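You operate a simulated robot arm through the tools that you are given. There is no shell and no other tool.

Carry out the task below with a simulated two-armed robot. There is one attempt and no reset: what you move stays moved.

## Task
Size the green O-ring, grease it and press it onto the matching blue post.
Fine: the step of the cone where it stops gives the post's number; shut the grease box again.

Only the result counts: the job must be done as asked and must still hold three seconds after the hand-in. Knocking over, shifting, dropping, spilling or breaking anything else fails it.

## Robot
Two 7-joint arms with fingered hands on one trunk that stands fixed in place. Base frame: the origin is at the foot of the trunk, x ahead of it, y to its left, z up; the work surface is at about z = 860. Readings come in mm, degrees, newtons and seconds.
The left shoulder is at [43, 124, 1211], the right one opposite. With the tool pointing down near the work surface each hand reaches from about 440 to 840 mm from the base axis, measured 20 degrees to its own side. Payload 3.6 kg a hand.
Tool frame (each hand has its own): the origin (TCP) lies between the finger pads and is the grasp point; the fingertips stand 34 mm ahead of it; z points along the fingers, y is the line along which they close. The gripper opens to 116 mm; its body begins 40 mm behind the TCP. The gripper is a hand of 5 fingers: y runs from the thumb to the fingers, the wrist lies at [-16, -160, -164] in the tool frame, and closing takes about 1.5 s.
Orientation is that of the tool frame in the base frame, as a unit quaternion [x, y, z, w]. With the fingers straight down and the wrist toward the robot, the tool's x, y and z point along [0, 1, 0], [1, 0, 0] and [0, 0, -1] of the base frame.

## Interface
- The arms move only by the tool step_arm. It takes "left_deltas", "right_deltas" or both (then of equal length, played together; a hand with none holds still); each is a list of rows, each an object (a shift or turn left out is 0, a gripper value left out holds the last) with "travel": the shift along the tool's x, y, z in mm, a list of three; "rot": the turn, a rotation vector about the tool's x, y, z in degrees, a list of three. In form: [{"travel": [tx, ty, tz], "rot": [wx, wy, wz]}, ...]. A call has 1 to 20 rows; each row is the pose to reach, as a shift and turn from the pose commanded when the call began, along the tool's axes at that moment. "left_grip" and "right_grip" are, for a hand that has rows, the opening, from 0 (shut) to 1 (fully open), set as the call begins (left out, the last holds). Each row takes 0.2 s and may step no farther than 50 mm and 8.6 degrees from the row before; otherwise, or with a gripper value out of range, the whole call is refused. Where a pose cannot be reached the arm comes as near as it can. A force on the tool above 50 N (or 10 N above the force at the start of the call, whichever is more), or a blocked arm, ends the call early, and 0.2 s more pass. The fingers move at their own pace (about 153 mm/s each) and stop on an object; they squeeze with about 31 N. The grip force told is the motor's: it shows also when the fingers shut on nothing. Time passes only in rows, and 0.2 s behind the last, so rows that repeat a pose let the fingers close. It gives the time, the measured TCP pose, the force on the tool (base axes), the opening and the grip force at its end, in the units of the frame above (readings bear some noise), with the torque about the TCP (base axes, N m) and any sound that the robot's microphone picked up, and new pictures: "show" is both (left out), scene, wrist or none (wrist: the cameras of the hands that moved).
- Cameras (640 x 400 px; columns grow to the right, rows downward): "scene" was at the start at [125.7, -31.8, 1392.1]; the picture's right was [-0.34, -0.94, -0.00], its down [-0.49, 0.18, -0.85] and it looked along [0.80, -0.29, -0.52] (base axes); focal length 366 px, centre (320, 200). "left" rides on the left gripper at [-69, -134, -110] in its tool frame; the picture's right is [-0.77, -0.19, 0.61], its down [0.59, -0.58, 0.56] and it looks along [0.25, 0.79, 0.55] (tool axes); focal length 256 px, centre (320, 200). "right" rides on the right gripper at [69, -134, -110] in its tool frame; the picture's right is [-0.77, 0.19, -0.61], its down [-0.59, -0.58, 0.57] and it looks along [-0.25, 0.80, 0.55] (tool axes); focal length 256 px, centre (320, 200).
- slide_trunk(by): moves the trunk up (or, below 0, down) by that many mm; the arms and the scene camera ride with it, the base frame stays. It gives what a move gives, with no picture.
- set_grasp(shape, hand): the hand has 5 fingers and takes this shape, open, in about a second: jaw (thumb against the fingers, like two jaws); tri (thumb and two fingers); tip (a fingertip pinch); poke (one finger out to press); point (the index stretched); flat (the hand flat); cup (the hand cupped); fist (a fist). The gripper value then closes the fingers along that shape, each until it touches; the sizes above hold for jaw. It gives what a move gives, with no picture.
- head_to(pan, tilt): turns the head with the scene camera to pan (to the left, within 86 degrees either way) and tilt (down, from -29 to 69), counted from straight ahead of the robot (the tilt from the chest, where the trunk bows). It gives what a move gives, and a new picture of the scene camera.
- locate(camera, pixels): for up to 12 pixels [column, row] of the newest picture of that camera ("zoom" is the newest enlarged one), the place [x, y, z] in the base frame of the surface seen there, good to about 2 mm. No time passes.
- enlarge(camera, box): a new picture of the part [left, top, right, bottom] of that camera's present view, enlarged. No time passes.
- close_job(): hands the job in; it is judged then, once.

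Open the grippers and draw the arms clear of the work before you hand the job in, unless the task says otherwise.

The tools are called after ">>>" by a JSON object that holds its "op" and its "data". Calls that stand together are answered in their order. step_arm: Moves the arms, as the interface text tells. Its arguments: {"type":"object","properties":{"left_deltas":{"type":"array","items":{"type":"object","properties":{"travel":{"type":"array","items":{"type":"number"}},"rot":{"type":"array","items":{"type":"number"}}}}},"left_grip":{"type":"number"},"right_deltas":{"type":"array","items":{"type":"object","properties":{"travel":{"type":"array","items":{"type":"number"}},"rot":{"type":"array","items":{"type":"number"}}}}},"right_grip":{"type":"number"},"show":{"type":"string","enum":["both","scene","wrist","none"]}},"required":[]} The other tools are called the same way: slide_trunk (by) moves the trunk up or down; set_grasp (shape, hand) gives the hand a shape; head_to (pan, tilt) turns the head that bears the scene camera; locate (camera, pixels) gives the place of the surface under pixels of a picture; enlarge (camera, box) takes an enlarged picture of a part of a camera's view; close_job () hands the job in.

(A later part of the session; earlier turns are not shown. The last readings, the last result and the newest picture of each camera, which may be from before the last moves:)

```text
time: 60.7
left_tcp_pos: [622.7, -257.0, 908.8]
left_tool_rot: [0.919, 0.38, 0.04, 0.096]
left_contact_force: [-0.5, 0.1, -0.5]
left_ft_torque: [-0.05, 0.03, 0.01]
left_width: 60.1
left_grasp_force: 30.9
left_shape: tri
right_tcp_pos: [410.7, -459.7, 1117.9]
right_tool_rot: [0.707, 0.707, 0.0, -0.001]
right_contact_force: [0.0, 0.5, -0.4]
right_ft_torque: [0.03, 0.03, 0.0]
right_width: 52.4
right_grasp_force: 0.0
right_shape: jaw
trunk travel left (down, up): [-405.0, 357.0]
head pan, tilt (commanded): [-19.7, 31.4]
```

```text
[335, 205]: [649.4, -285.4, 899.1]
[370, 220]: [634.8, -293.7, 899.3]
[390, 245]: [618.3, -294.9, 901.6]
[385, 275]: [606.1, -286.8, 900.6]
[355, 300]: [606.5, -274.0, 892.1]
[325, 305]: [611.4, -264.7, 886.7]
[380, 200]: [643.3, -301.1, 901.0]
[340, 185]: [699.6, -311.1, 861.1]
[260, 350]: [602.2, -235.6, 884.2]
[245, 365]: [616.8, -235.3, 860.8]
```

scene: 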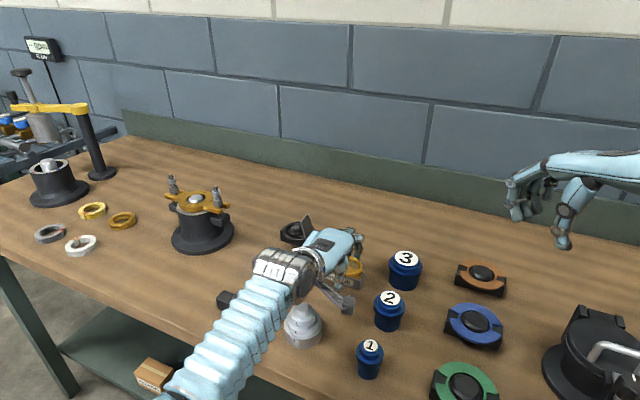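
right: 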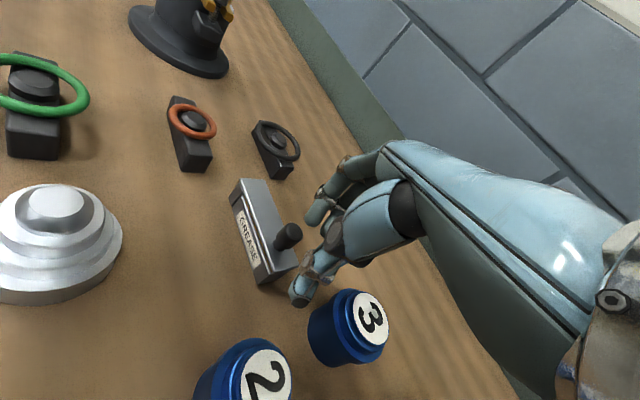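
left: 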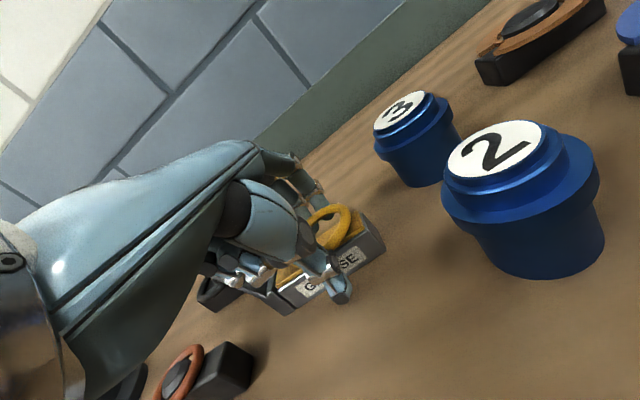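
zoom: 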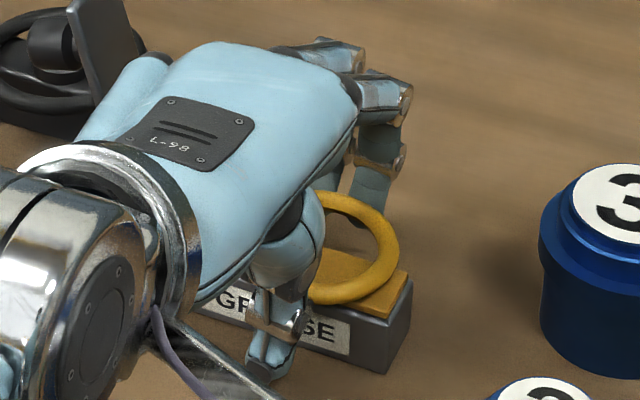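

The ring is gripped with 31 N at 60 mm, like the first good grasp. I lift a few mm over the box, hold a second and check stability.

>>> {"op": "step_arm", "data": {"left_deltas": [{"travel": [0, 0.6, -2.9]}, {"travel": [0, 1.2, -5.9]}, {"travel": [0, 1.7, -7.8]}, {"travel": [0, 1.7, -7.8]}, {"travel": [0, 1.7, -7.8]}, {"travel": [0, 1.7, -7.8]}], "left_grip": 0.51, "show": "both"}}

>>> {"op": "enlarge", "data": {"camera": "left", "box": [270, 170, 390, 300]}}

>>> {"op": "enlarge", "data": {"camera": "scene", "box": [320, 220, 375, 295]}}

>>> {"op": "locate", "data": {"camera": "zoom", "pixels": [[335, 175], [370, 190], [393, 215], [393, 235], [375, 260], [350, 272], [325, 275], [380, 180], [260, 340]]}}

```text
time: 62.1
left_tcp_pos: [624.0, -257.4, 916.4]
left_tool_rot: [0.919, 0.381, 0.041, 0.096]
left_contact_force: [-0.1, -0.7, 0.3]
left_ft_torque: [-0.02, -0.02, -0.02]
left_width: 60.4
left_grasp_force: 30.5
left_shape: tri
right_tcp_pos: [412.0, -459.7, 1118.2]
right_tool_rot: [0.706, 0.708, 0.0, -0.002]
right_contact_force: [-0.7, 0.7, -0.6]
right_ft_torque: [0.01, 0.03, 0.0]
right_width: 52.4
right_grasp_force: 0.0
right_shape: jaw
trunk travel left (down, up): [-405.0, 357.0]
head pan, tilt (commanded): [-19.7, 31.4]
```

scene: 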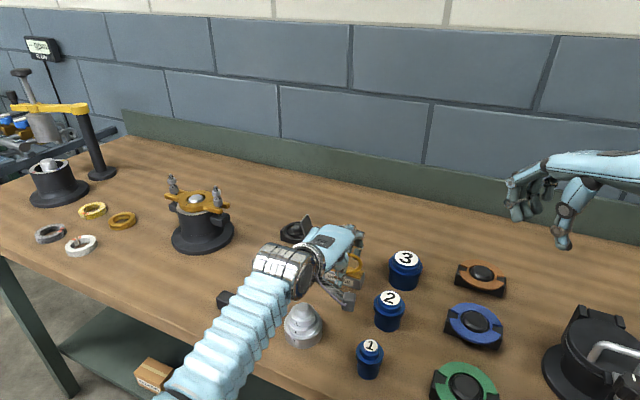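
left: 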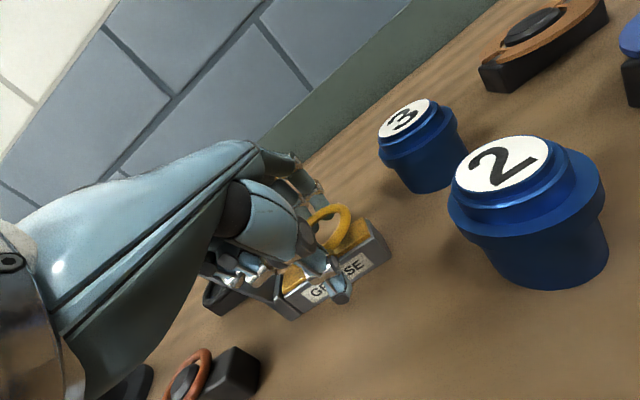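

```text
3.08 times, centred on (330, 235) of left
```

zoom: 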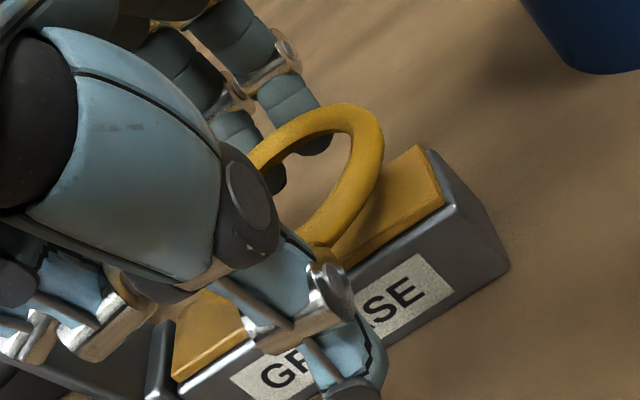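

```text
5.33 times, centred on (348, 258) of scene
```

zoom: 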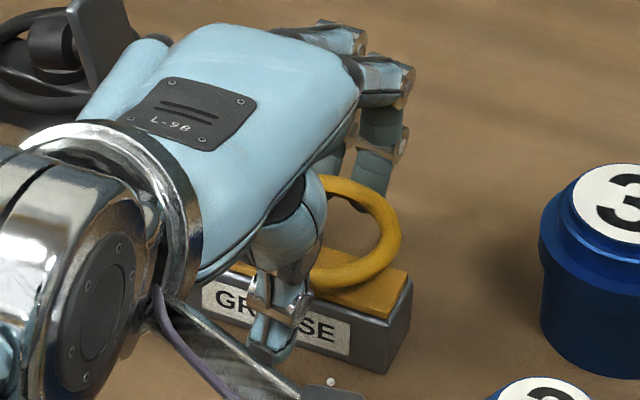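

```text
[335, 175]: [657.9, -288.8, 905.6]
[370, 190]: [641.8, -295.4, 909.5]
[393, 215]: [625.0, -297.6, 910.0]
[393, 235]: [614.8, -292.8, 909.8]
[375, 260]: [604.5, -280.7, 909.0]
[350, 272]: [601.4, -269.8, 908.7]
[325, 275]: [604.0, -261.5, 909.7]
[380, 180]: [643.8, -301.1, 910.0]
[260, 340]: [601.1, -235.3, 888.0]
```

The grip is stable (60.4 mm, ring level at z 909.5). I lift and carry the greased ring over post 2, keeping everything above the post tops.

>>> {"op": "step_arm", "data": {"left_deltas": [{"travel": [0, 6.2, -29.3]}, {"travel": [0, 12.5, -58.7]}, {"travel": [-34.2, -9.4, -63.4]}, {"travel": [-68.3, -31.4, -68]}, {"travel": [-102.5, -53.3, -72.7]}, {"travel": [-102.5, -53.3, -72.7]}], "left_grip": 0.51, "show": "both"}}

>>> {"op": "enlarge", "data": {"camera": "scene", "box": [340, 240, 440, 350]}}

>>> {"op": "enlarge", "data": {"camera": "left", "box": [250, 150, 450, 350]}}

```text
time: 63.5
left_tcp_pos: [502.4, -283.3, 977.9]
left_tool_rot: [0.919, 0.381, 0.04, 0.097]
left_contact_force: [-0.1, -0.8, 0.3]
left_ft_torque: [0.02, 0.02, -0.02]
left_width: 59.6
left_grasp_force: 30.9
left_shape: tri
right_tcp_pos: [411.8, -459.7, 1118.6]
right_tool_rot: [0.706, 0.708, 0.0, -0.001]
right_contact_force: [0.0, -0.8, -0.1]
right_ft_torque: [0.01, -0.02, 0.03]
right_width: 52.3
right_grasp_force: 0.1
right_shape: jaw
trunk travel left (down, up): [-405.0, 357.0]
head pan, tilt (commanded): [-19.7, 31.4]
```

scene: 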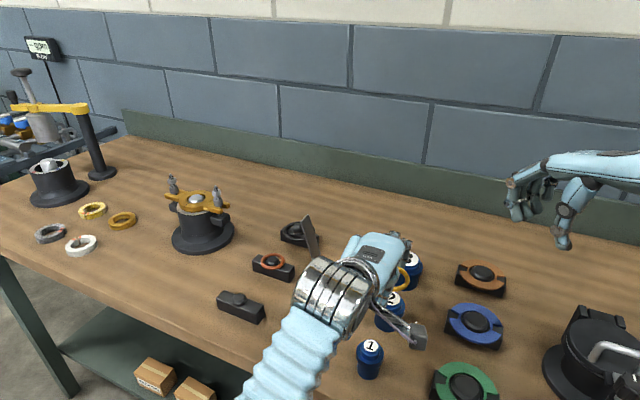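
left: 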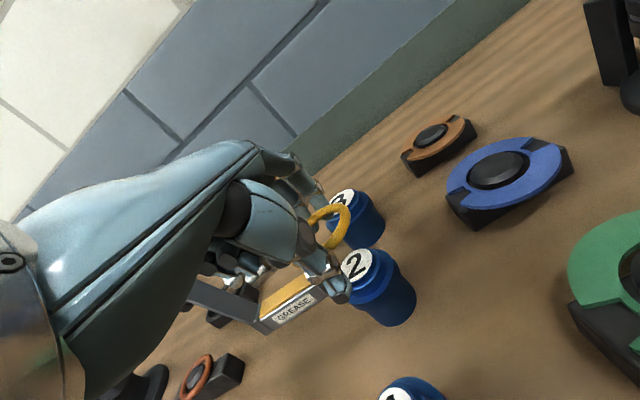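

```text
3.64 times, centred on (390, 295) of scene
```

zoom: 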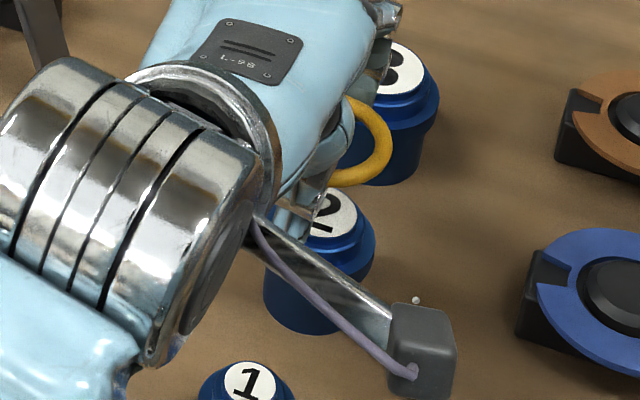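

```text
2.00 times, centred on (350, 250) of left
```

zoom: 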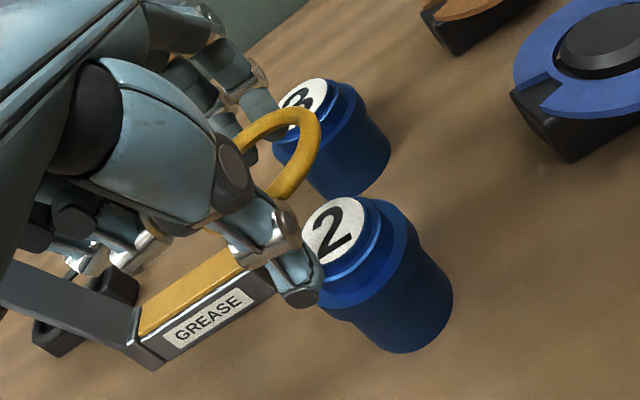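

I measure the ring and post 2 from both cameras.

>>> {"op": "locate", "data": {"camera": "left", "pixels": [[338, 208], [346, 217], [345, 230], [335, 243], [322, 210], [317, 217], [356, 262], [346, 263], [366, 260], [357, 250], [373, 275]]}}

>>> {"op": "enlarge", "data": {"camera": "scene", "box": [370, 250, 420, 330]}}

>>> {"op": "locate", "data": {"camera": "zoom", "pixels": [[385, 85], [410, 120], [400, 155], [370, 185], [340, 192], [355, 60], [345, 235], [370, 245], [385, 270], [385, 300]]}}

```text
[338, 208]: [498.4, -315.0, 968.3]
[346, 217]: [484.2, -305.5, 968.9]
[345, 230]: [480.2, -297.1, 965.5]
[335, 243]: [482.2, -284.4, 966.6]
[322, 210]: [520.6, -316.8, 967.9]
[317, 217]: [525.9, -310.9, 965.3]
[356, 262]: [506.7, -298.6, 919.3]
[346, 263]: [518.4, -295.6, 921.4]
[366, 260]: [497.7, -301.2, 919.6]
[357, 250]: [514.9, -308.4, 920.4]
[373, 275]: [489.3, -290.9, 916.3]
```

```text
5.00 times, centred on (395, 290) of scene
```

zoom: 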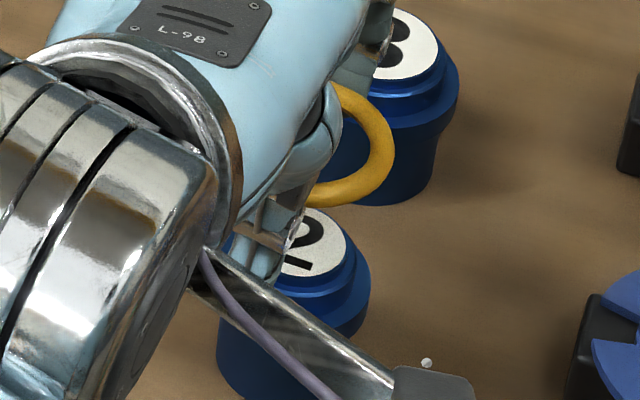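

```text
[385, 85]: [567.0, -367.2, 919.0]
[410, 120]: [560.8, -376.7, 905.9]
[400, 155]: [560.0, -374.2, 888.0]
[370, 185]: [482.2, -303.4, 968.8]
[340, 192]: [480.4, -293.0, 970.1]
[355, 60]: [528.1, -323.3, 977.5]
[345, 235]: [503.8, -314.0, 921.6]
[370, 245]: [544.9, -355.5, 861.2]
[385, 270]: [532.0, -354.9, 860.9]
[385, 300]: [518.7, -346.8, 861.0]
```

I take a closer look through the left wrist camera for better centring data.

>>> {"op": "enlarge", "data": {"camera": "left", "box": [295, 185, 395, 295]}}

>>> {"op": "locate", "data": {"camera": "zoom", "pixels": [[300, 130], [335, 115], [370, 125], [385, 150], [380, 180], [360, 205], [345, 220], [420, 300], [385, 310], [455, 290], [430, 270], [405, 325]]}}

```text
3.64 times, centred on (345, 240) of left
```

zoom: 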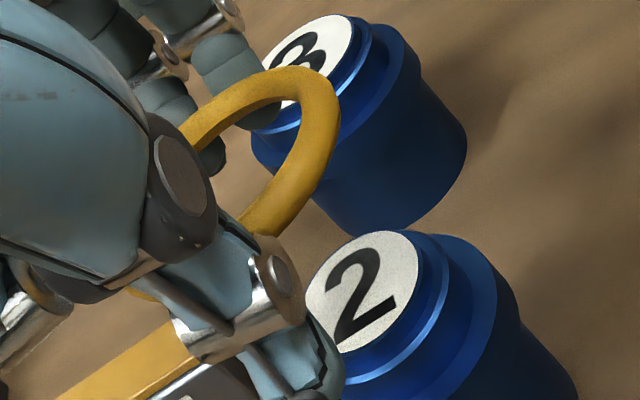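

```text
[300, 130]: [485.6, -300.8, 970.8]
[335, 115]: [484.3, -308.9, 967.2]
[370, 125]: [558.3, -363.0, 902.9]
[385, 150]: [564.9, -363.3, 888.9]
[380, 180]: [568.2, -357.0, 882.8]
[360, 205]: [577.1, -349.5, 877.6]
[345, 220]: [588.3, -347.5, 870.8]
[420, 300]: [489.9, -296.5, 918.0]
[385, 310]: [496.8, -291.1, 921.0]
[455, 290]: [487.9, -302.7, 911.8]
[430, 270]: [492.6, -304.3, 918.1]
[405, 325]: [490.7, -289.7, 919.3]
```

>>> {"op": "locate", "data": {"camera": "zoom", "pixels": [[205, 118], [240, 93], [280, 80], [312, 85], [328, 110], [320, 145], [300, 178], [278, 205], [255, 220], [362, 290], [312, 290], [410, 270]]}}

```text
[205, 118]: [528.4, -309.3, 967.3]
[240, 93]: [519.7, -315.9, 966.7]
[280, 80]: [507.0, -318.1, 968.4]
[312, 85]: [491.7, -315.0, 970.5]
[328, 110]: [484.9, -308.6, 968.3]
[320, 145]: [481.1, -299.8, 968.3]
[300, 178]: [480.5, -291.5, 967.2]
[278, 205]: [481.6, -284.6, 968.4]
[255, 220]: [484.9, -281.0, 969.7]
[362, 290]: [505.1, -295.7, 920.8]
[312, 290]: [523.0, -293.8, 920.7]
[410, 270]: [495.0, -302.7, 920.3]
```

The ring is within about 3 mm of the post axis. I correct by (-2.3,+0.5) mm and lower it to just above the post's top for a coplanar check.

>>> {"op": "step_arm", "data": {"left_deltas": [{"travel": [-0.6, -5, 19]}, {"travel": [-1.3, -10.3, 38.7]}, {"travel": [-1.3, -10.3, 38.7]}], "left_grip": 0.51, "show": "both"}}

>>> {"op": "enlarge", "data": {"camera": "left", "box": [280, 175, 380, 285]}}

>>> {"op": "enlarge", "data": {"camera": "scene", "box": [365, 260, 415, 340]}}

```text
time: 64.3
left_tcp_pos: [500.9, -282.4, 937.9]
left_tool_rot: [0.919, 0.381, 0.04, 0.096]
left_contact_force: [-0.5, 0.1, -0.8]
left_ft_torque: [0.03, -0.02, 0.02]
left_width: 59.9
left_grasp_force: 31.5
left_shape: tri
right_tcp_pos: [411.4, -459.8, 1119.3]
right_tool_rot: [0.706, 0.708, 0.0, -0.001]
right_contact_force: [0.6, -0.4, 0.4]
right_ft_torque: [0.02, 0.04, 0.01]
right_width: 52.3
right_grasp_force: 0.0
right_shape: jaw
trunk travel left (down, up): [-405.0, 357.0]
head pan, tilt (commanded): [-19.7, 31.4]
```

scene: 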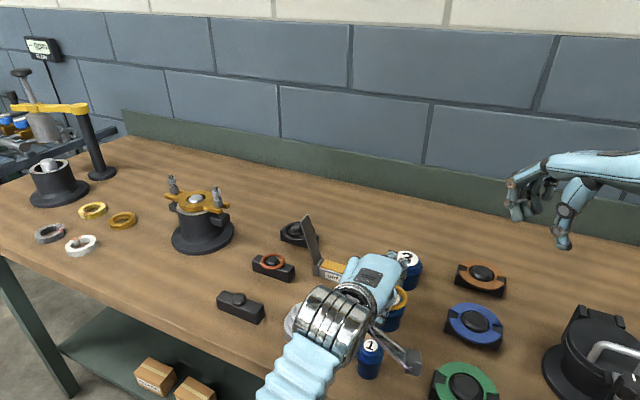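
left: 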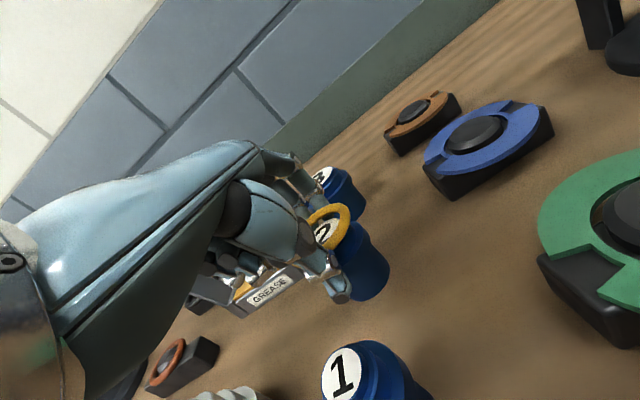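

```text
3.64 times, centred on (330, 230) of left
```

zoom: 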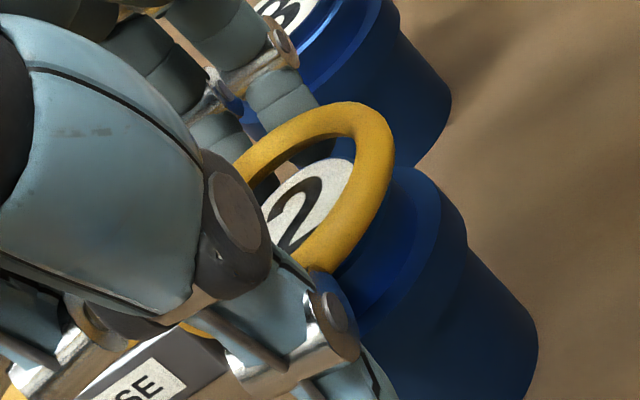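

```text
5.00 times, centred on (390, 300) of scene
```

zoom: 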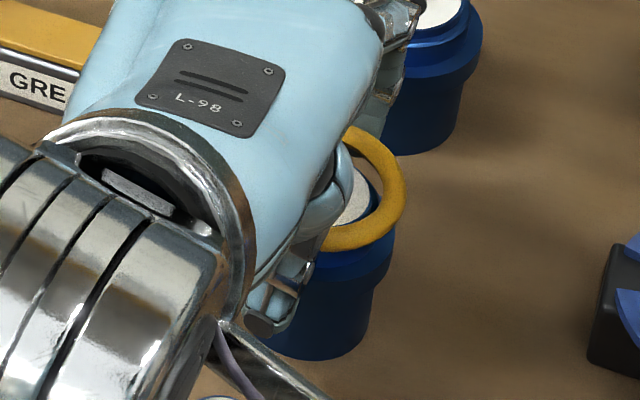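

>>> {"op": "locate", "data": {"camera": "zoom", "pixels": [[355, 135], [385, 160], [400, 190], [393, 220], [370, 238], [345, 243], [355, 190], [368, 195], [355, 215], [350, 260], [385, 260]]}}

>>> {"op": "enlarge", "data": {"camera": "left", "box": [280, 175, 380, 285]}}

>>> {"op": "locate", "data": {"camera": "zoom", "pixels": [[255, 155], [300, 122], [345, 110], [378, 125], [385, 155], [370, 195], [345, 235], [320, 258], [300, 200], [345, 170], [270, 210], [320, 165]]}}

```text
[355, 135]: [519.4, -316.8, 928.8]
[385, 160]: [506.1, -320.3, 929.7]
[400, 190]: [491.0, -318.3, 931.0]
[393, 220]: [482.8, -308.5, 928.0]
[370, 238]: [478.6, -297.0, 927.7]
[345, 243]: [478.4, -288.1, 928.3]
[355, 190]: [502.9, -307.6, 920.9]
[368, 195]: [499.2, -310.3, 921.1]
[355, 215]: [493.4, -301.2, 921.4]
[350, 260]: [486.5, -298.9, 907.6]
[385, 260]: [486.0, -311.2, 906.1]
```

```text
3.64 times, centred on (330, 230) of left
```

zoom: 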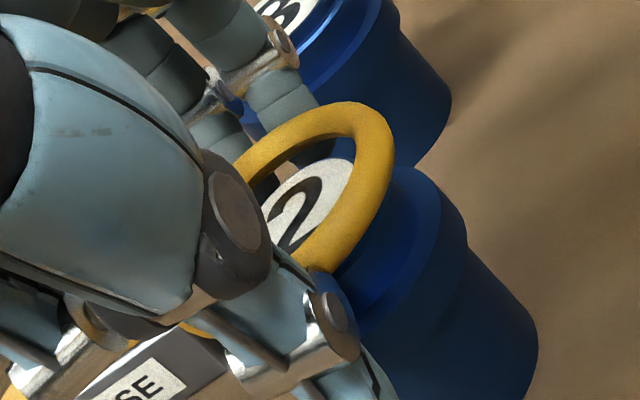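

```text
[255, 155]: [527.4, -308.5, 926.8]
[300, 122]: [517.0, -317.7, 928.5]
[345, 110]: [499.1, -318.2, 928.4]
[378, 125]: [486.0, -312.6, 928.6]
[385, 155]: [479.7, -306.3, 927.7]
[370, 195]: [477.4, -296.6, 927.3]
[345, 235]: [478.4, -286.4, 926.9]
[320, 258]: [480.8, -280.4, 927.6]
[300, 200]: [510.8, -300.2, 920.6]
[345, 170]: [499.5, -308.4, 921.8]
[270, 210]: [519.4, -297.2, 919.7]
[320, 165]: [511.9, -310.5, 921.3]
```

The ring is centred within about 1.3 mm of post 2. I correct 1.2 mm and lower in small steps over the post's lip, watching the force.

>>> {"op": "step_arm", "data": {"left_deltas": [{"travel": [0, 0.5, 3.2]}, {"travel": [0, -0.1, 6.1]}, {"travel": [0, -0.5, 8.1]}, {"travel": [0, -0.9, 10]}], "left_grip": 0.51, "show": "both"}}

>>> {"op": "enlarge", "data": {"camera": "left", "box": [280, 175, 380, 285]}}

>>> {"op": "enlarge", "data": {"camera": "scene", "box": [365, 260, 415, 340]}}

```text
time: 65.3
left_tcp_pos: [502.6, -283.0, 928.4]
left_tool_rot: [0.919, 0.381, 0.04, 0.097]
left_contact_force: [0.4, -1.0, 0.3]
left_ft_torque: [-0.01, 0.0, 0.0]
left_width: 60.1
left_grasp_force: 30.8
left_shape: tri
right_tcp_pos: [410.5, -459.9, 1118.7]
right_tool_rot: [0.706, 0.709, 0.0, -0.001]
right_contact_force: [0.5, -0.3, -0.1]
right_ft_torque: [-0.02, -0.01, -0.01]
right_width: 52.2
right_grasp_force: 0.0
right_shape: jaw
trunk travel left (down, up): [-405.0, 357.0]
head pan, tilt (commanded): [-19.7, 31.4]
```

scene: 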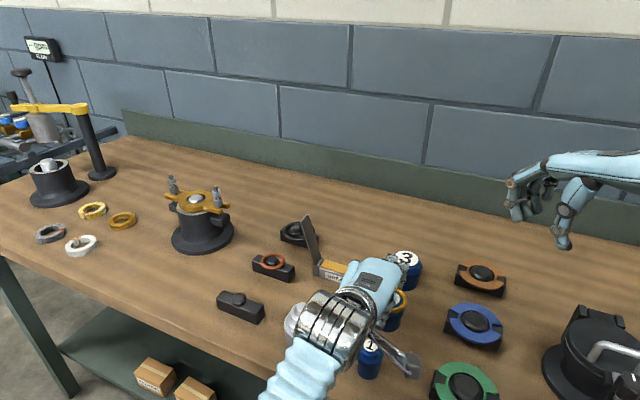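
left: 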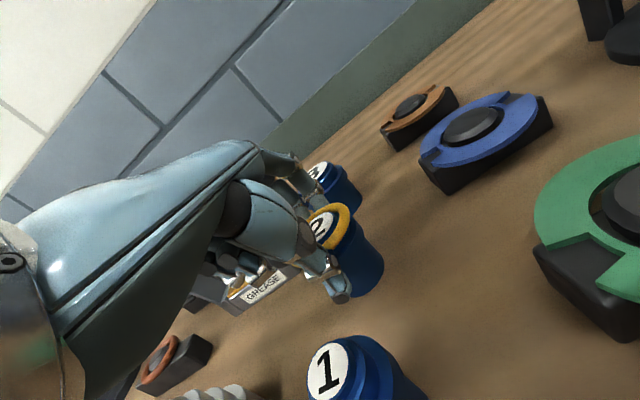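

```text
3.64 times, centred on (330, 230) of left
```

zoom: 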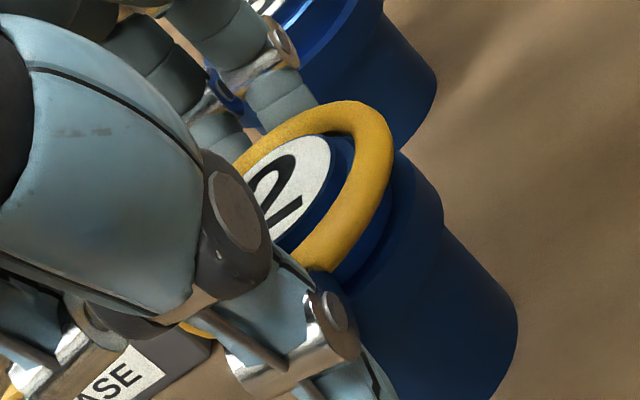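

```text
5.00 times, centred on (390, 300) of scene
```

zoom: 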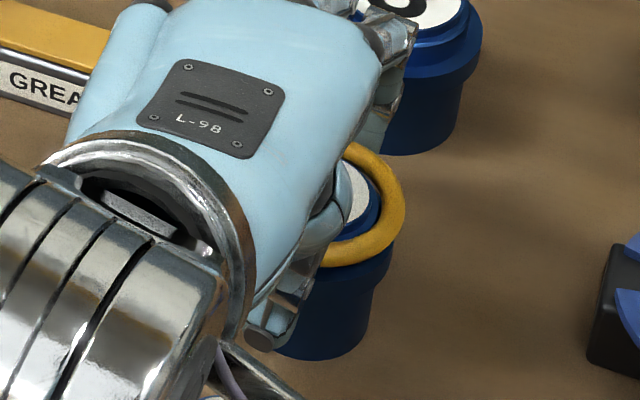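

No contact so far; the ring surrounds the post top. I go on lowering in 2-3 mm steps until it touches the shoulder.

>>> {"op": "step_arm", "data": {"left_deltas": [{"travel": [0, -0.6, 2.9]}, {"travel": [0, -1.2, 5.4]}, {"travel": [0, -1.6, 7.3]}, {"travel": [0, -2, 9]}], "left_grip": 0.51, "show": "both"}}

>>> {"op": "enlarge", "data": {"camera": "left", "box": [280, 175, 380, 285]}}

>>> {"op": "enlarge", "data": {"camera": "scene", "box": [365, 260, 415, 340]}}

```text
time: 66.3
left_tcp_pos: [501.2, -283.9, 919.4]
left_tool_rot: [0.919, 0.381, 0.041, 0.098]
left_contact_force: [0.7, -1.1, 7.1]
left_ft_torque: [-0.19, -0.14, 0.04]
left_width: 59.1
left_grasp_force: 30.9
left_shape: tri
right_tcp_pos: [409.1, -459.2, 1118.5]
right_tool_rot: [0.707, 0.707, -0.001, 0.0]
right_contact_force: [0.2, 0.2, 0.6]
right_ft_torque: [0.0, 0.01, -0.03]
right_width: 52.5
right_grasp_force: 0.2
right_shape: jaw
trunk travel left (down, up): [-405.0, 357.0]
head pan, tilt (commanded): [-19.7, 31.4]
```

scene: 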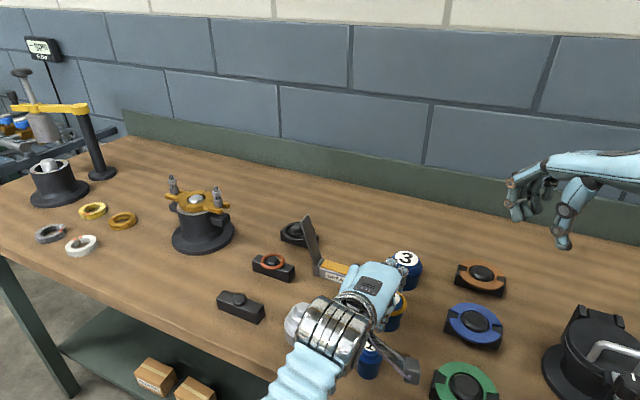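
left: 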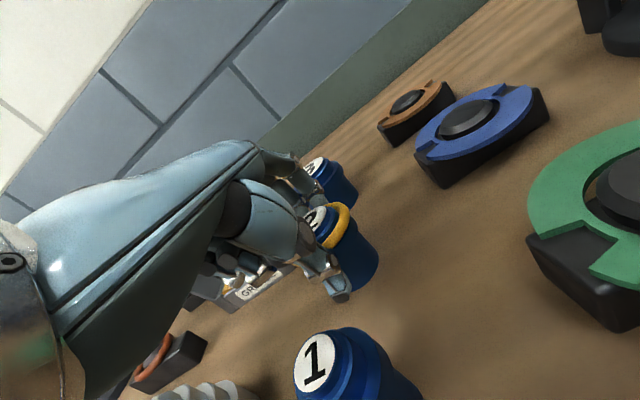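

```text
3.64 times, centred on (330, 230) of left
```

zoom: 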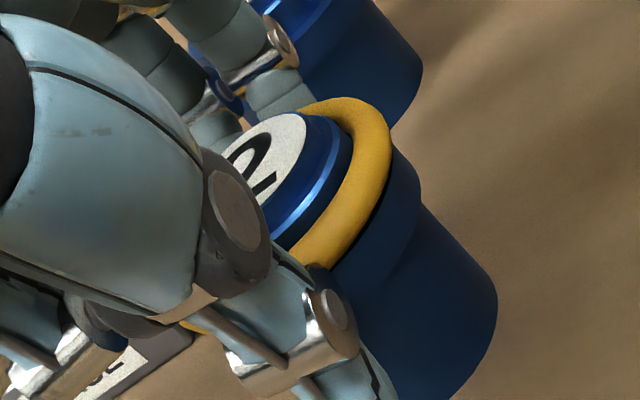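

```text
5.00 times, centred on (390, 300) of scene
```

zoom: 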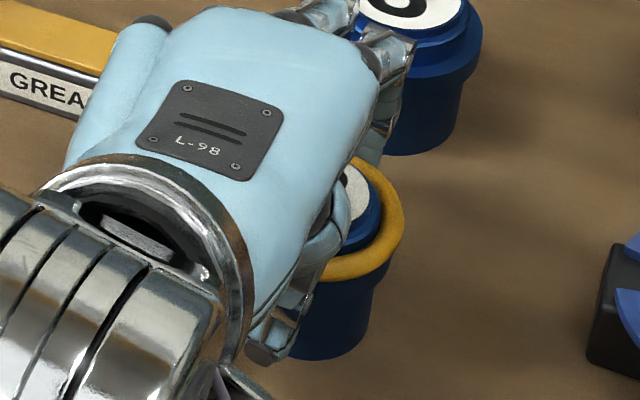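

Contact on the shoulder (7 N). I press down a few more millimetres to seat it firmly.

>>> {"op": "step_arm", "data": {"left_deltas": [{"travel": [0, -0.4, 2]}, {"travel": [0, -0.8, 4]}, {"travel": [0, -1, 5]}], "left_grip": 0.51, "show": "both"}}

>>> {"op": "enlarge", "data": {"camera": "left", "box": [280, 175, 380, 285]}}

>>> {"op": "locate", "data": {"camera": "zoom", "pixels": [[320, 108], [350, 105], [375, 120], [380, 150], [365, 190], [335, 235], [310, 255], [275, 150], [330, 180], [345, 140]]}}

```text
time: 67.1
left_tcp_pos: [499.4, -282.9, 918.1]
left_tool_rot: [0.919, 0.38, 0.042, 0.1]
left_contact_force: [-2.2, 3.8, 22.4]
left_ft_torque: [-0.25, -0.1, 0.04]
left_width: 42.3
left_grasp_force: 31.4
left_shape: tri
right_tcp_pos: [409.3, -458.3, 1120.5]
right_tool_rot: [0.707, 0.708, 0.0, 0.0]
right_contact_force: [0.3, -0.5, 1.2]
right_ft_torque: [-0.01, 0.0, 0.02]
right_width: 52.4
right_grasp_force: 0.0
right_shape: jaw
trunk travel left (down, up): [-405.0, 357.0]
head pan, tilt (commanded): [-19.7, 31.4]
```

scene: 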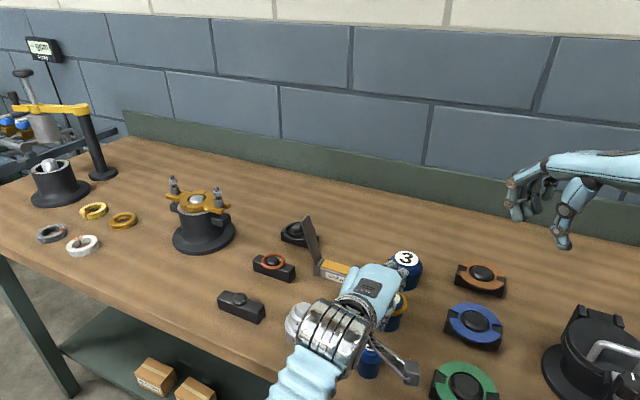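
left: 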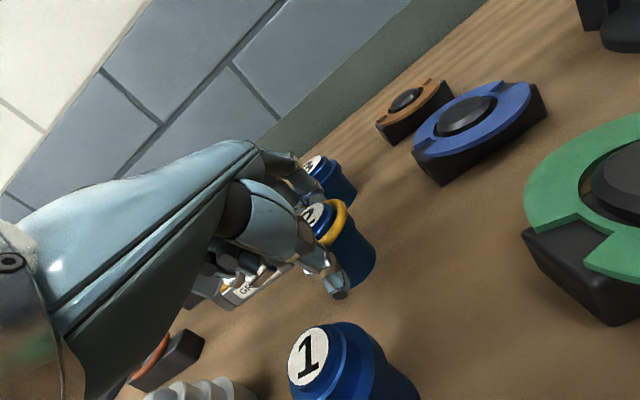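

```text
3.64 times, centred on (330, 230) of left
```

zoom: 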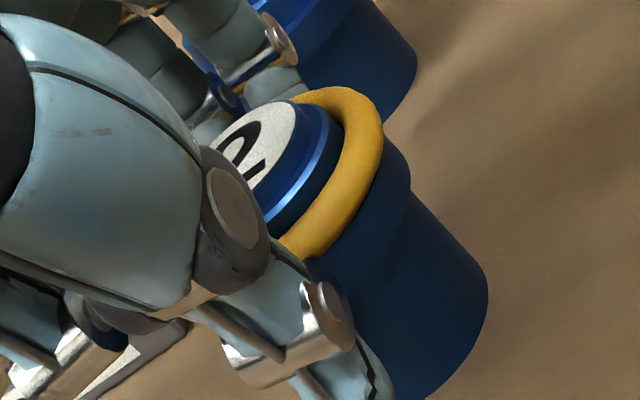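

```text
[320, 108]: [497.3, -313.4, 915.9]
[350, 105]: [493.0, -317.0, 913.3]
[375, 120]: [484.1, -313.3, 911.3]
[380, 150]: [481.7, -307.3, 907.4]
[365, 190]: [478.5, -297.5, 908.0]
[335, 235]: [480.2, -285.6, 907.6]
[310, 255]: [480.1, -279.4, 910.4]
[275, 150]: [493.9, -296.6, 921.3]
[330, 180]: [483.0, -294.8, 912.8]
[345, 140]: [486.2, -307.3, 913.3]
```

The fingertips are slipping inward beneath the far side again. I now release gently so the ring can settle on the shoulder.

>>> {"op": "step_arm", "data": {"left_deltas": [{"travel": [0, 0.4, -2]}, {"travel": [0, 0.4, -2]}, {"travel": [0, 0.4, -2]}, {"travel": [0, 0.4, -2]}], "left_grip": 0.72, "show": "both"}}

>>> {"op": "enlarge", "data": {"camera": "left", "box": [280, 175, 380, 285]}}

>>> {"op": "enlarge", "data": {"camera": "scene", "box": [365, 260, 415, 340]}}

```text
time: 68.1
left_tcp_pos: [501.6, -282.1, 915.6]
left_tool_rot: [0.919, 0.38, 0.039, 0.096]
left_contact_force: [-0.2, -0.6, 0.9]
left_ft_torque: [0.03, -0.03, -0.03]
left_width: 83.3
left_grasp_force: 0.0
left_shape: tri
right_tcp_pos: [411.1, -460.6, 1117.1]
right_tool_rot: [0.706, 0.708, 0.0, -0.001]
right_contact_force: [0.2, 0.1, 0.1]
right_ft_torque: [0.0, -0.02, -0.04]
right_width: 52.2
right_grasp_force: 0.1
right_shape: jaw
trunk travel left (down, up): [-405.0, 357.0]
head pan, tilt (commanded): [-19.7, 31.4]
```

scene: 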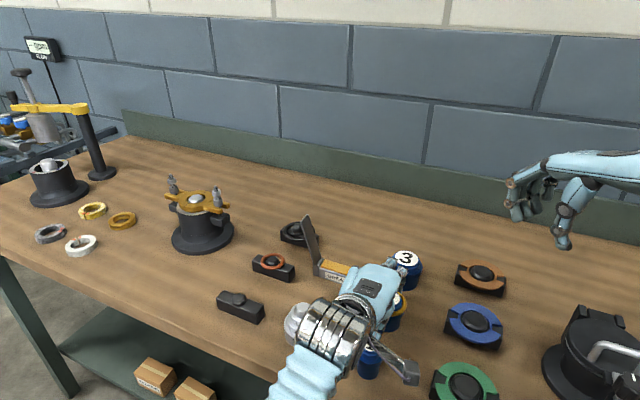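
left: 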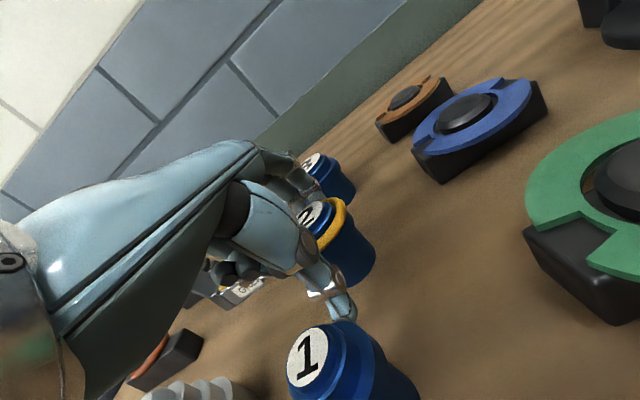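

```text
3.64 times, centred on (330, 230) of left
```

zoom: 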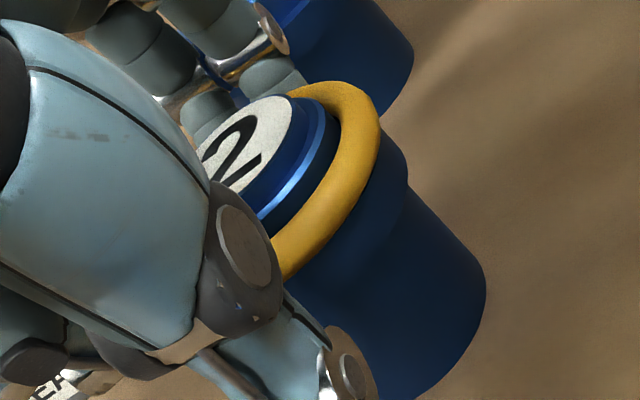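

```text
5.00 times, centred on (390, 300) of scene
```

zoom: 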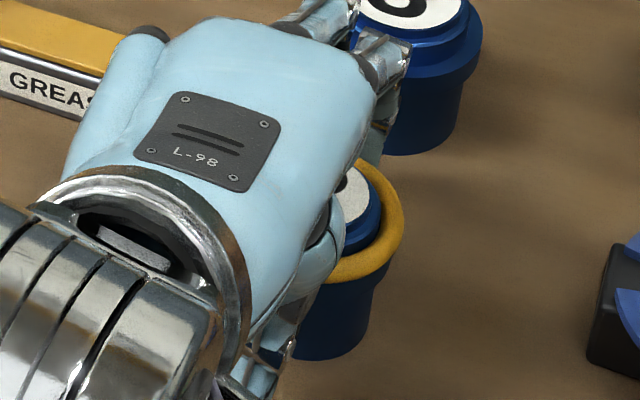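

The ring is released on post 2's shoulder. I raise the hand straight up with the fingers open and look at the seating.

>>> {"op": "step_arm", "data": {"left_deltas": [{"travel": [0, 2, -9.8]}, {"travel": [0, 8.3, -39]}, {"travel": [0, 17.7, -83]}], "left_grip": 0.8, "show": "both"}}

>>> {"op": "enlarge", "data": {"camera": "left", "box": [300, 200, 420, 330]}}

>>> {"op": "enlarge", "data": {"camera": "scene", "box": [365, 260, 415, 340]}}

```text
time: 68.9
left_tcp_pos: [501.1, -284.4, 1000.9]
left_tool_rot: [0.919, 0.38, 0.039, 0.096]
left_contact_force: [-0.1, 0.2, -0.1]
left_ft_torque: [-0.02, -0.01, -0.02]
left_width: 92.4
left_grasp_force: 0.0
left_shape: tri
right_tcp_pos: [409.1, -458.4, 1118.2]
right_tool_rot: [0.707, 0.708, 0.0, 0.0]
right_contact_force: [1.3, -1.3, -1.0]
right_ft_torque: [-0.01, 0.0, 0.01]
right_width: 52.3
right_grasp_force: 0.2
right_shape: jaw
trunk travel left (down, up): [-405.0, 357.0]
head pan, tilt (commanded): [-19.7, 31.4]
```

scene: 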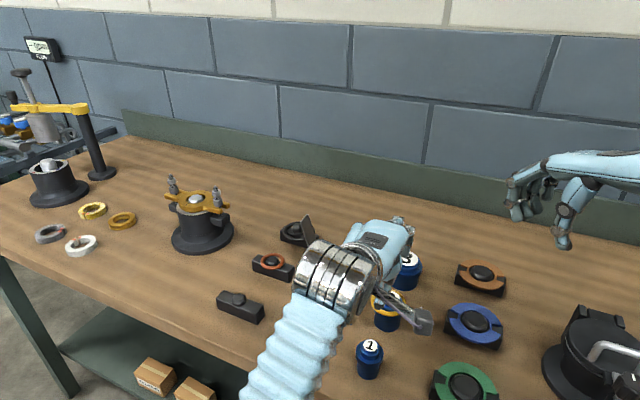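
left: 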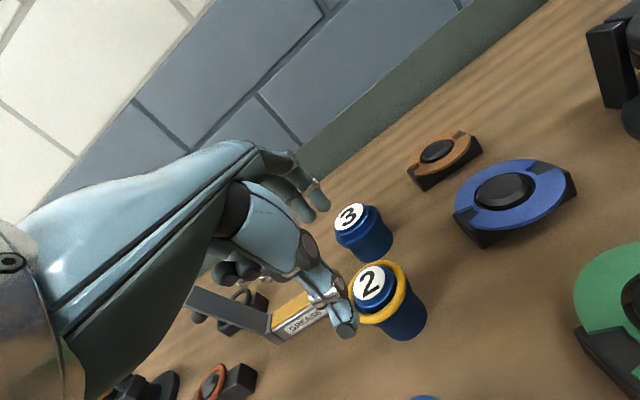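

```text
3.08 times, centred on (360, 265) of left
```

zoom: 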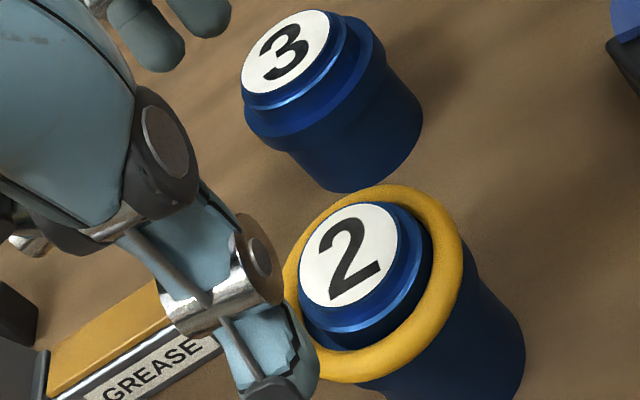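

```text
5.00 times, centred on (390, 300) of scene
```

zoom: 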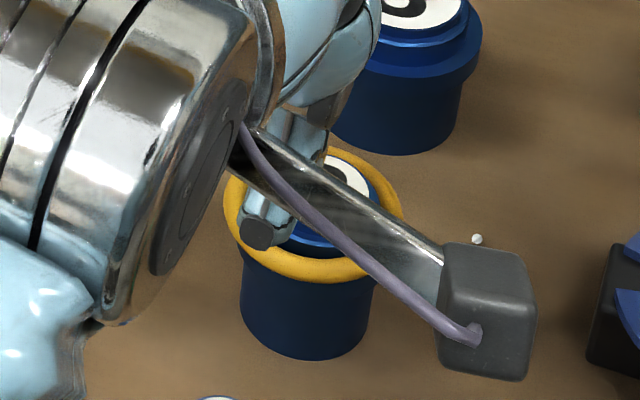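

The ring lies around post 2 on its shoulder. I move the left hand away toward the open lid (high above it) to get a clear view of the ring.

>>> {"op": "step_arm", "data": {"left_deltas": [{"travel": [0, 8.3, -39.1], "rot": [2, 0, 0]}, {"travel": [40, 20, -50], "rot": [4, 0, 0]}, {"travel": [83, 32, -54], "rot": [6, 0, 0]}, {"travel": [127, 44, -57], "rot": [8, 0, 0]}, {"travel": [170, 55.5, -60], "rot": [10, 0, 0]}, {"travel": [214, 67.1, -62.4], "rot": [12, 0, 0]}], "left_grip": 0.8, "show": "both"}}

>>> {"op": "enlarge", "data": {"camera": "scene", "box": [360, 275, 420, 335]}}

>>> {"op": "locate", "data": {"camera": "zoom", "pixels": [[225, 150], [415, 150], [320, 90], [318, 225], [260, 205], [385, 195], [250, 110], [390, 105], [320, 130]]}}

```text
time: 70.3
left_tcp_pos: [693.8, -169.4, 1076.3]
left_tool_rot: [0.924, 0.383, 0.0, 0.0]
left_contact_force: [-0.5, 0.1, -0.6]
left_ft_torque: [-0.06, 0.0, -0.02]
left_width: 92.7
left_grasp_force: 0.0
left_shape: tri
right_tcp_pos: [411.9, -460.0, 1117.5]
right_tool_rot: [0.706, 0.708, -0.002, -0.001]
right_contact_force: [-0.8, 0.1, 0.3]
right_ft_torque: [0.01, 0.05, 0.0]
right_width: 52.3
right_grasp_force: 0.0
right_shape: jaw
trunk travel left (down, up): [-405.0, 357.0]
head pan, tilt (commanded): [-19.7, 31.4]
```

scene: 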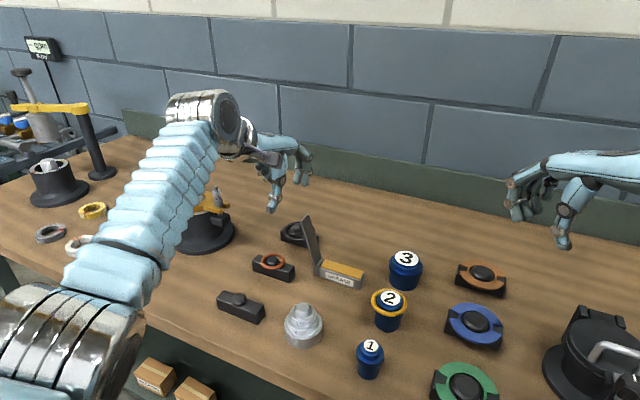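
left: 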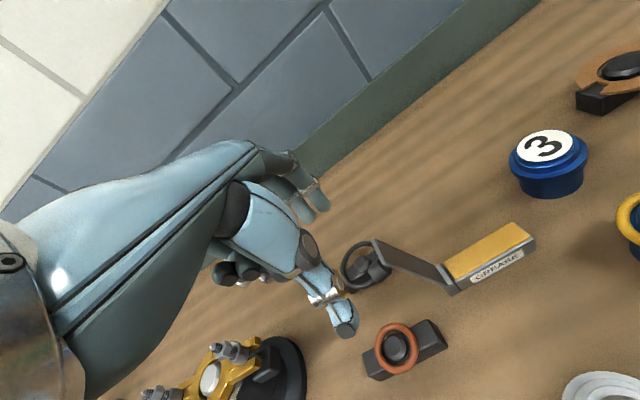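

```text
6.67 times, centred on (390, 305) of scene
```

zoom: 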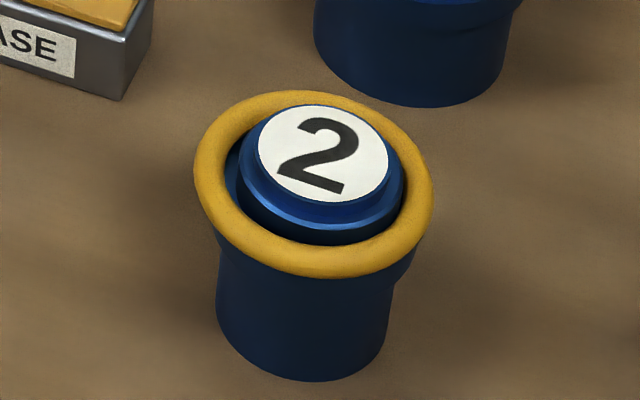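

```text
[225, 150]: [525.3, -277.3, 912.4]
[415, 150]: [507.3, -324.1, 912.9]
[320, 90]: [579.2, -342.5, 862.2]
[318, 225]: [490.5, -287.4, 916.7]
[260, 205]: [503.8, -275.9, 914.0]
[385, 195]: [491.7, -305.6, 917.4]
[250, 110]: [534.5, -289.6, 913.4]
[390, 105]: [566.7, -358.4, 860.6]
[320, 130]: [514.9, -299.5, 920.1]
```

The ring surrounds post 2. I check its level and height.

>>> {"op": "locate", "data": {"camera": "zoom", "pixels": [[208, 170], [225, 215], [265, 248], [320, 262], [375, 250], [412, 215], [420, 180], [400, 140], [345, 102], [290, 98], [240, 115], [217, 145]]}}

```text
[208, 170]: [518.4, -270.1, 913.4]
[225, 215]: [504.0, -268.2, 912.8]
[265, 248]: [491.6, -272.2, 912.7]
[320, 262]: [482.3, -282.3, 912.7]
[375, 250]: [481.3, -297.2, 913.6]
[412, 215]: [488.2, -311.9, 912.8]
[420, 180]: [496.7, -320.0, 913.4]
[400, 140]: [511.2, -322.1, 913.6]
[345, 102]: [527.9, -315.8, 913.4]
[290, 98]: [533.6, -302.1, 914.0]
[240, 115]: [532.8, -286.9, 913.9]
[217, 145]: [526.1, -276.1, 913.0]
```

The ring sits level on the shoulder (crest 913-914 all round, i.e. fully down on the 906 mm shoulder) around post 2. Now the lid: I switch the left hand to "jaw" and look at the knob.

>>> {"op": "set_grasp", "data": {"hand": "left", "shape": "jaw"}}

>>> {"op": "step_arm", "data": {"left_deltas": [{"travel": [0, 0, 0]}, {"travel": [0, 0, 0]}], "left_grip": 0.5, "show": "both"}}

>>> {"op": "enlarge", "data": {"camera": "left", "box": [320, 210, 480, 320]}}

>>> {"op": "locate", "data": {"camera": "zoom", "pixels": [[210, 165], [195, 175], [225, 110], [215, 130], [300, 165], [400, 260], [190, 190], [240, 180]]}}

>>> {"op": "enlarge", "data": {"camera": "scene", "box": [280, 200, 370, 300]}}

```text
time: 71.2
left_tcp_pos: [690.2, -169.8, 1075.7]
left_tool_rot: [0.924, 0.383, -0.001, 0.001]
left_contact_force: [0.0, 0.5, 0.0]
left_ft_torque: [-0.01, 0.04, 0.01]
left_width: 115.7
left_grasp_force: 0.0
left_shape: jaw
right_tcp_pos: [412.1, -459.3, 1119.0]
right_tool_rot: [0.706, 0.708, 0.0, -0.002]
right_contact_force: [-0.6, 0.6, 0.5]
right_ft_torque: [0.02, 0.03, -0.02]
right_width: 52.5
right_grasp_force: 0.0
right_shape: jaw
trunk travel left (down, up): [-405.0, 357.0]
head pan, tilt (commanded): [-19.7, 31.4]
```

```text
time: 71.8
left_tcp_pos: [692.1, -168.5, 1075.5]
left_tool_rot: [0.924, 0.383, 0.001, 0.0]
left_contact_force: [-0.4, -0.1, 0.0]
left_ft_torque: [0.04, -0.01, 0.02]
left_width: 58.3
left_grasp_force: 0.0
left_shape: jaw
right_tcp_pos: [411.4, -459.5, 1117.7]
right_tool_rot: [0.706, 0.708, 0.0, -0.001]
right_contact_force: [-0.9, 0.2, -1.0]
right_ft_torque: [0.01, -0.01, 0.0]
right_width: 52.1
right_grasp_force: 0.2
right_shape: jaw
trunk travel left (down, up): [-405.0, 357.0]
head pan, tilt (commanded): [-19.7, 31.4]
```

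scene: 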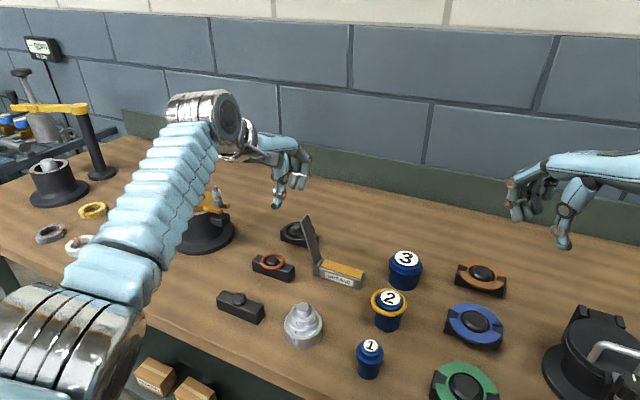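
left: 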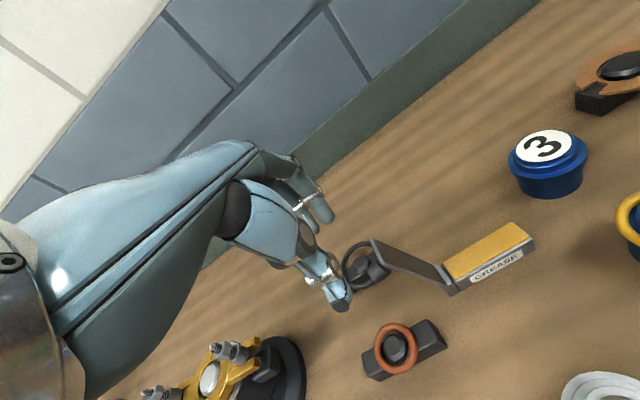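

```text
3.64 times, centred on (400, 265) of left
```

zoom: 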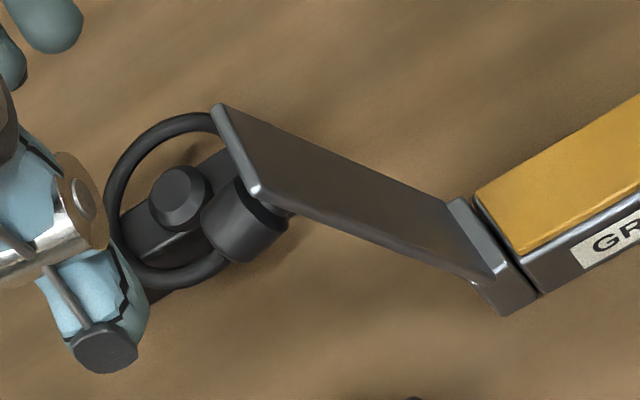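

```text
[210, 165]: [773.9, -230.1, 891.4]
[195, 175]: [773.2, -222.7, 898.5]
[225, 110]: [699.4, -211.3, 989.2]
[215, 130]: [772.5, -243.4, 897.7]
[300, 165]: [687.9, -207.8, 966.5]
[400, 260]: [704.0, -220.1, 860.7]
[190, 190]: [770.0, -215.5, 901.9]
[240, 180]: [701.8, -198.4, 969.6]
```

```text
4.00 times, centred on (325, 250) of scene
```

zoom: 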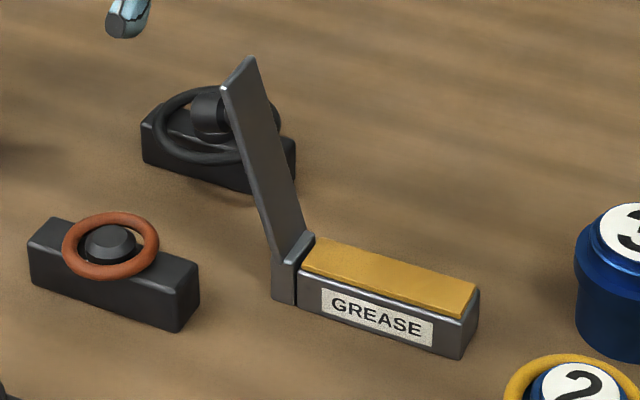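

I locate the knob on the open lid.

>>> {"op": "locate", "data": {"camera": "left", "pixels": [[374, 270], [378, 268], [382, 268], [378, 262], [380, 275], [370, 266], [385, 272]]}}

>>> {"op": "locate", "data": {"camera": "scene", "pixels": [[298, 228], [295, 228], [302, 228], [298, 222], [298, 234], [305, 216], [316, 252], [309, 230]]}}

```text
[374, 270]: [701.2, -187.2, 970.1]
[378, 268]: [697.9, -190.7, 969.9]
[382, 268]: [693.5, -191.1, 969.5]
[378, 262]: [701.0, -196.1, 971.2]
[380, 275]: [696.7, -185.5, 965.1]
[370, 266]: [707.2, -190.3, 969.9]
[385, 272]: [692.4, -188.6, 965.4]
```

```text
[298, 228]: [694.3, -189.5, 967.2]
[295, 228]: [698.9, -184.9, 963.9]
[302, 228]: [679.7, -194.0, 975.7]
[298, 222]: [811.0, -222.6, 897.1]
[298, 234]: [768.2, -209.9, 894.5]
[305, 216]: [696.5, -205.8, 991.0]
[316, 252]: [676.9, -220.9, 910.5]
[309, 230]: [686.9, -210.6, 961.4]
```

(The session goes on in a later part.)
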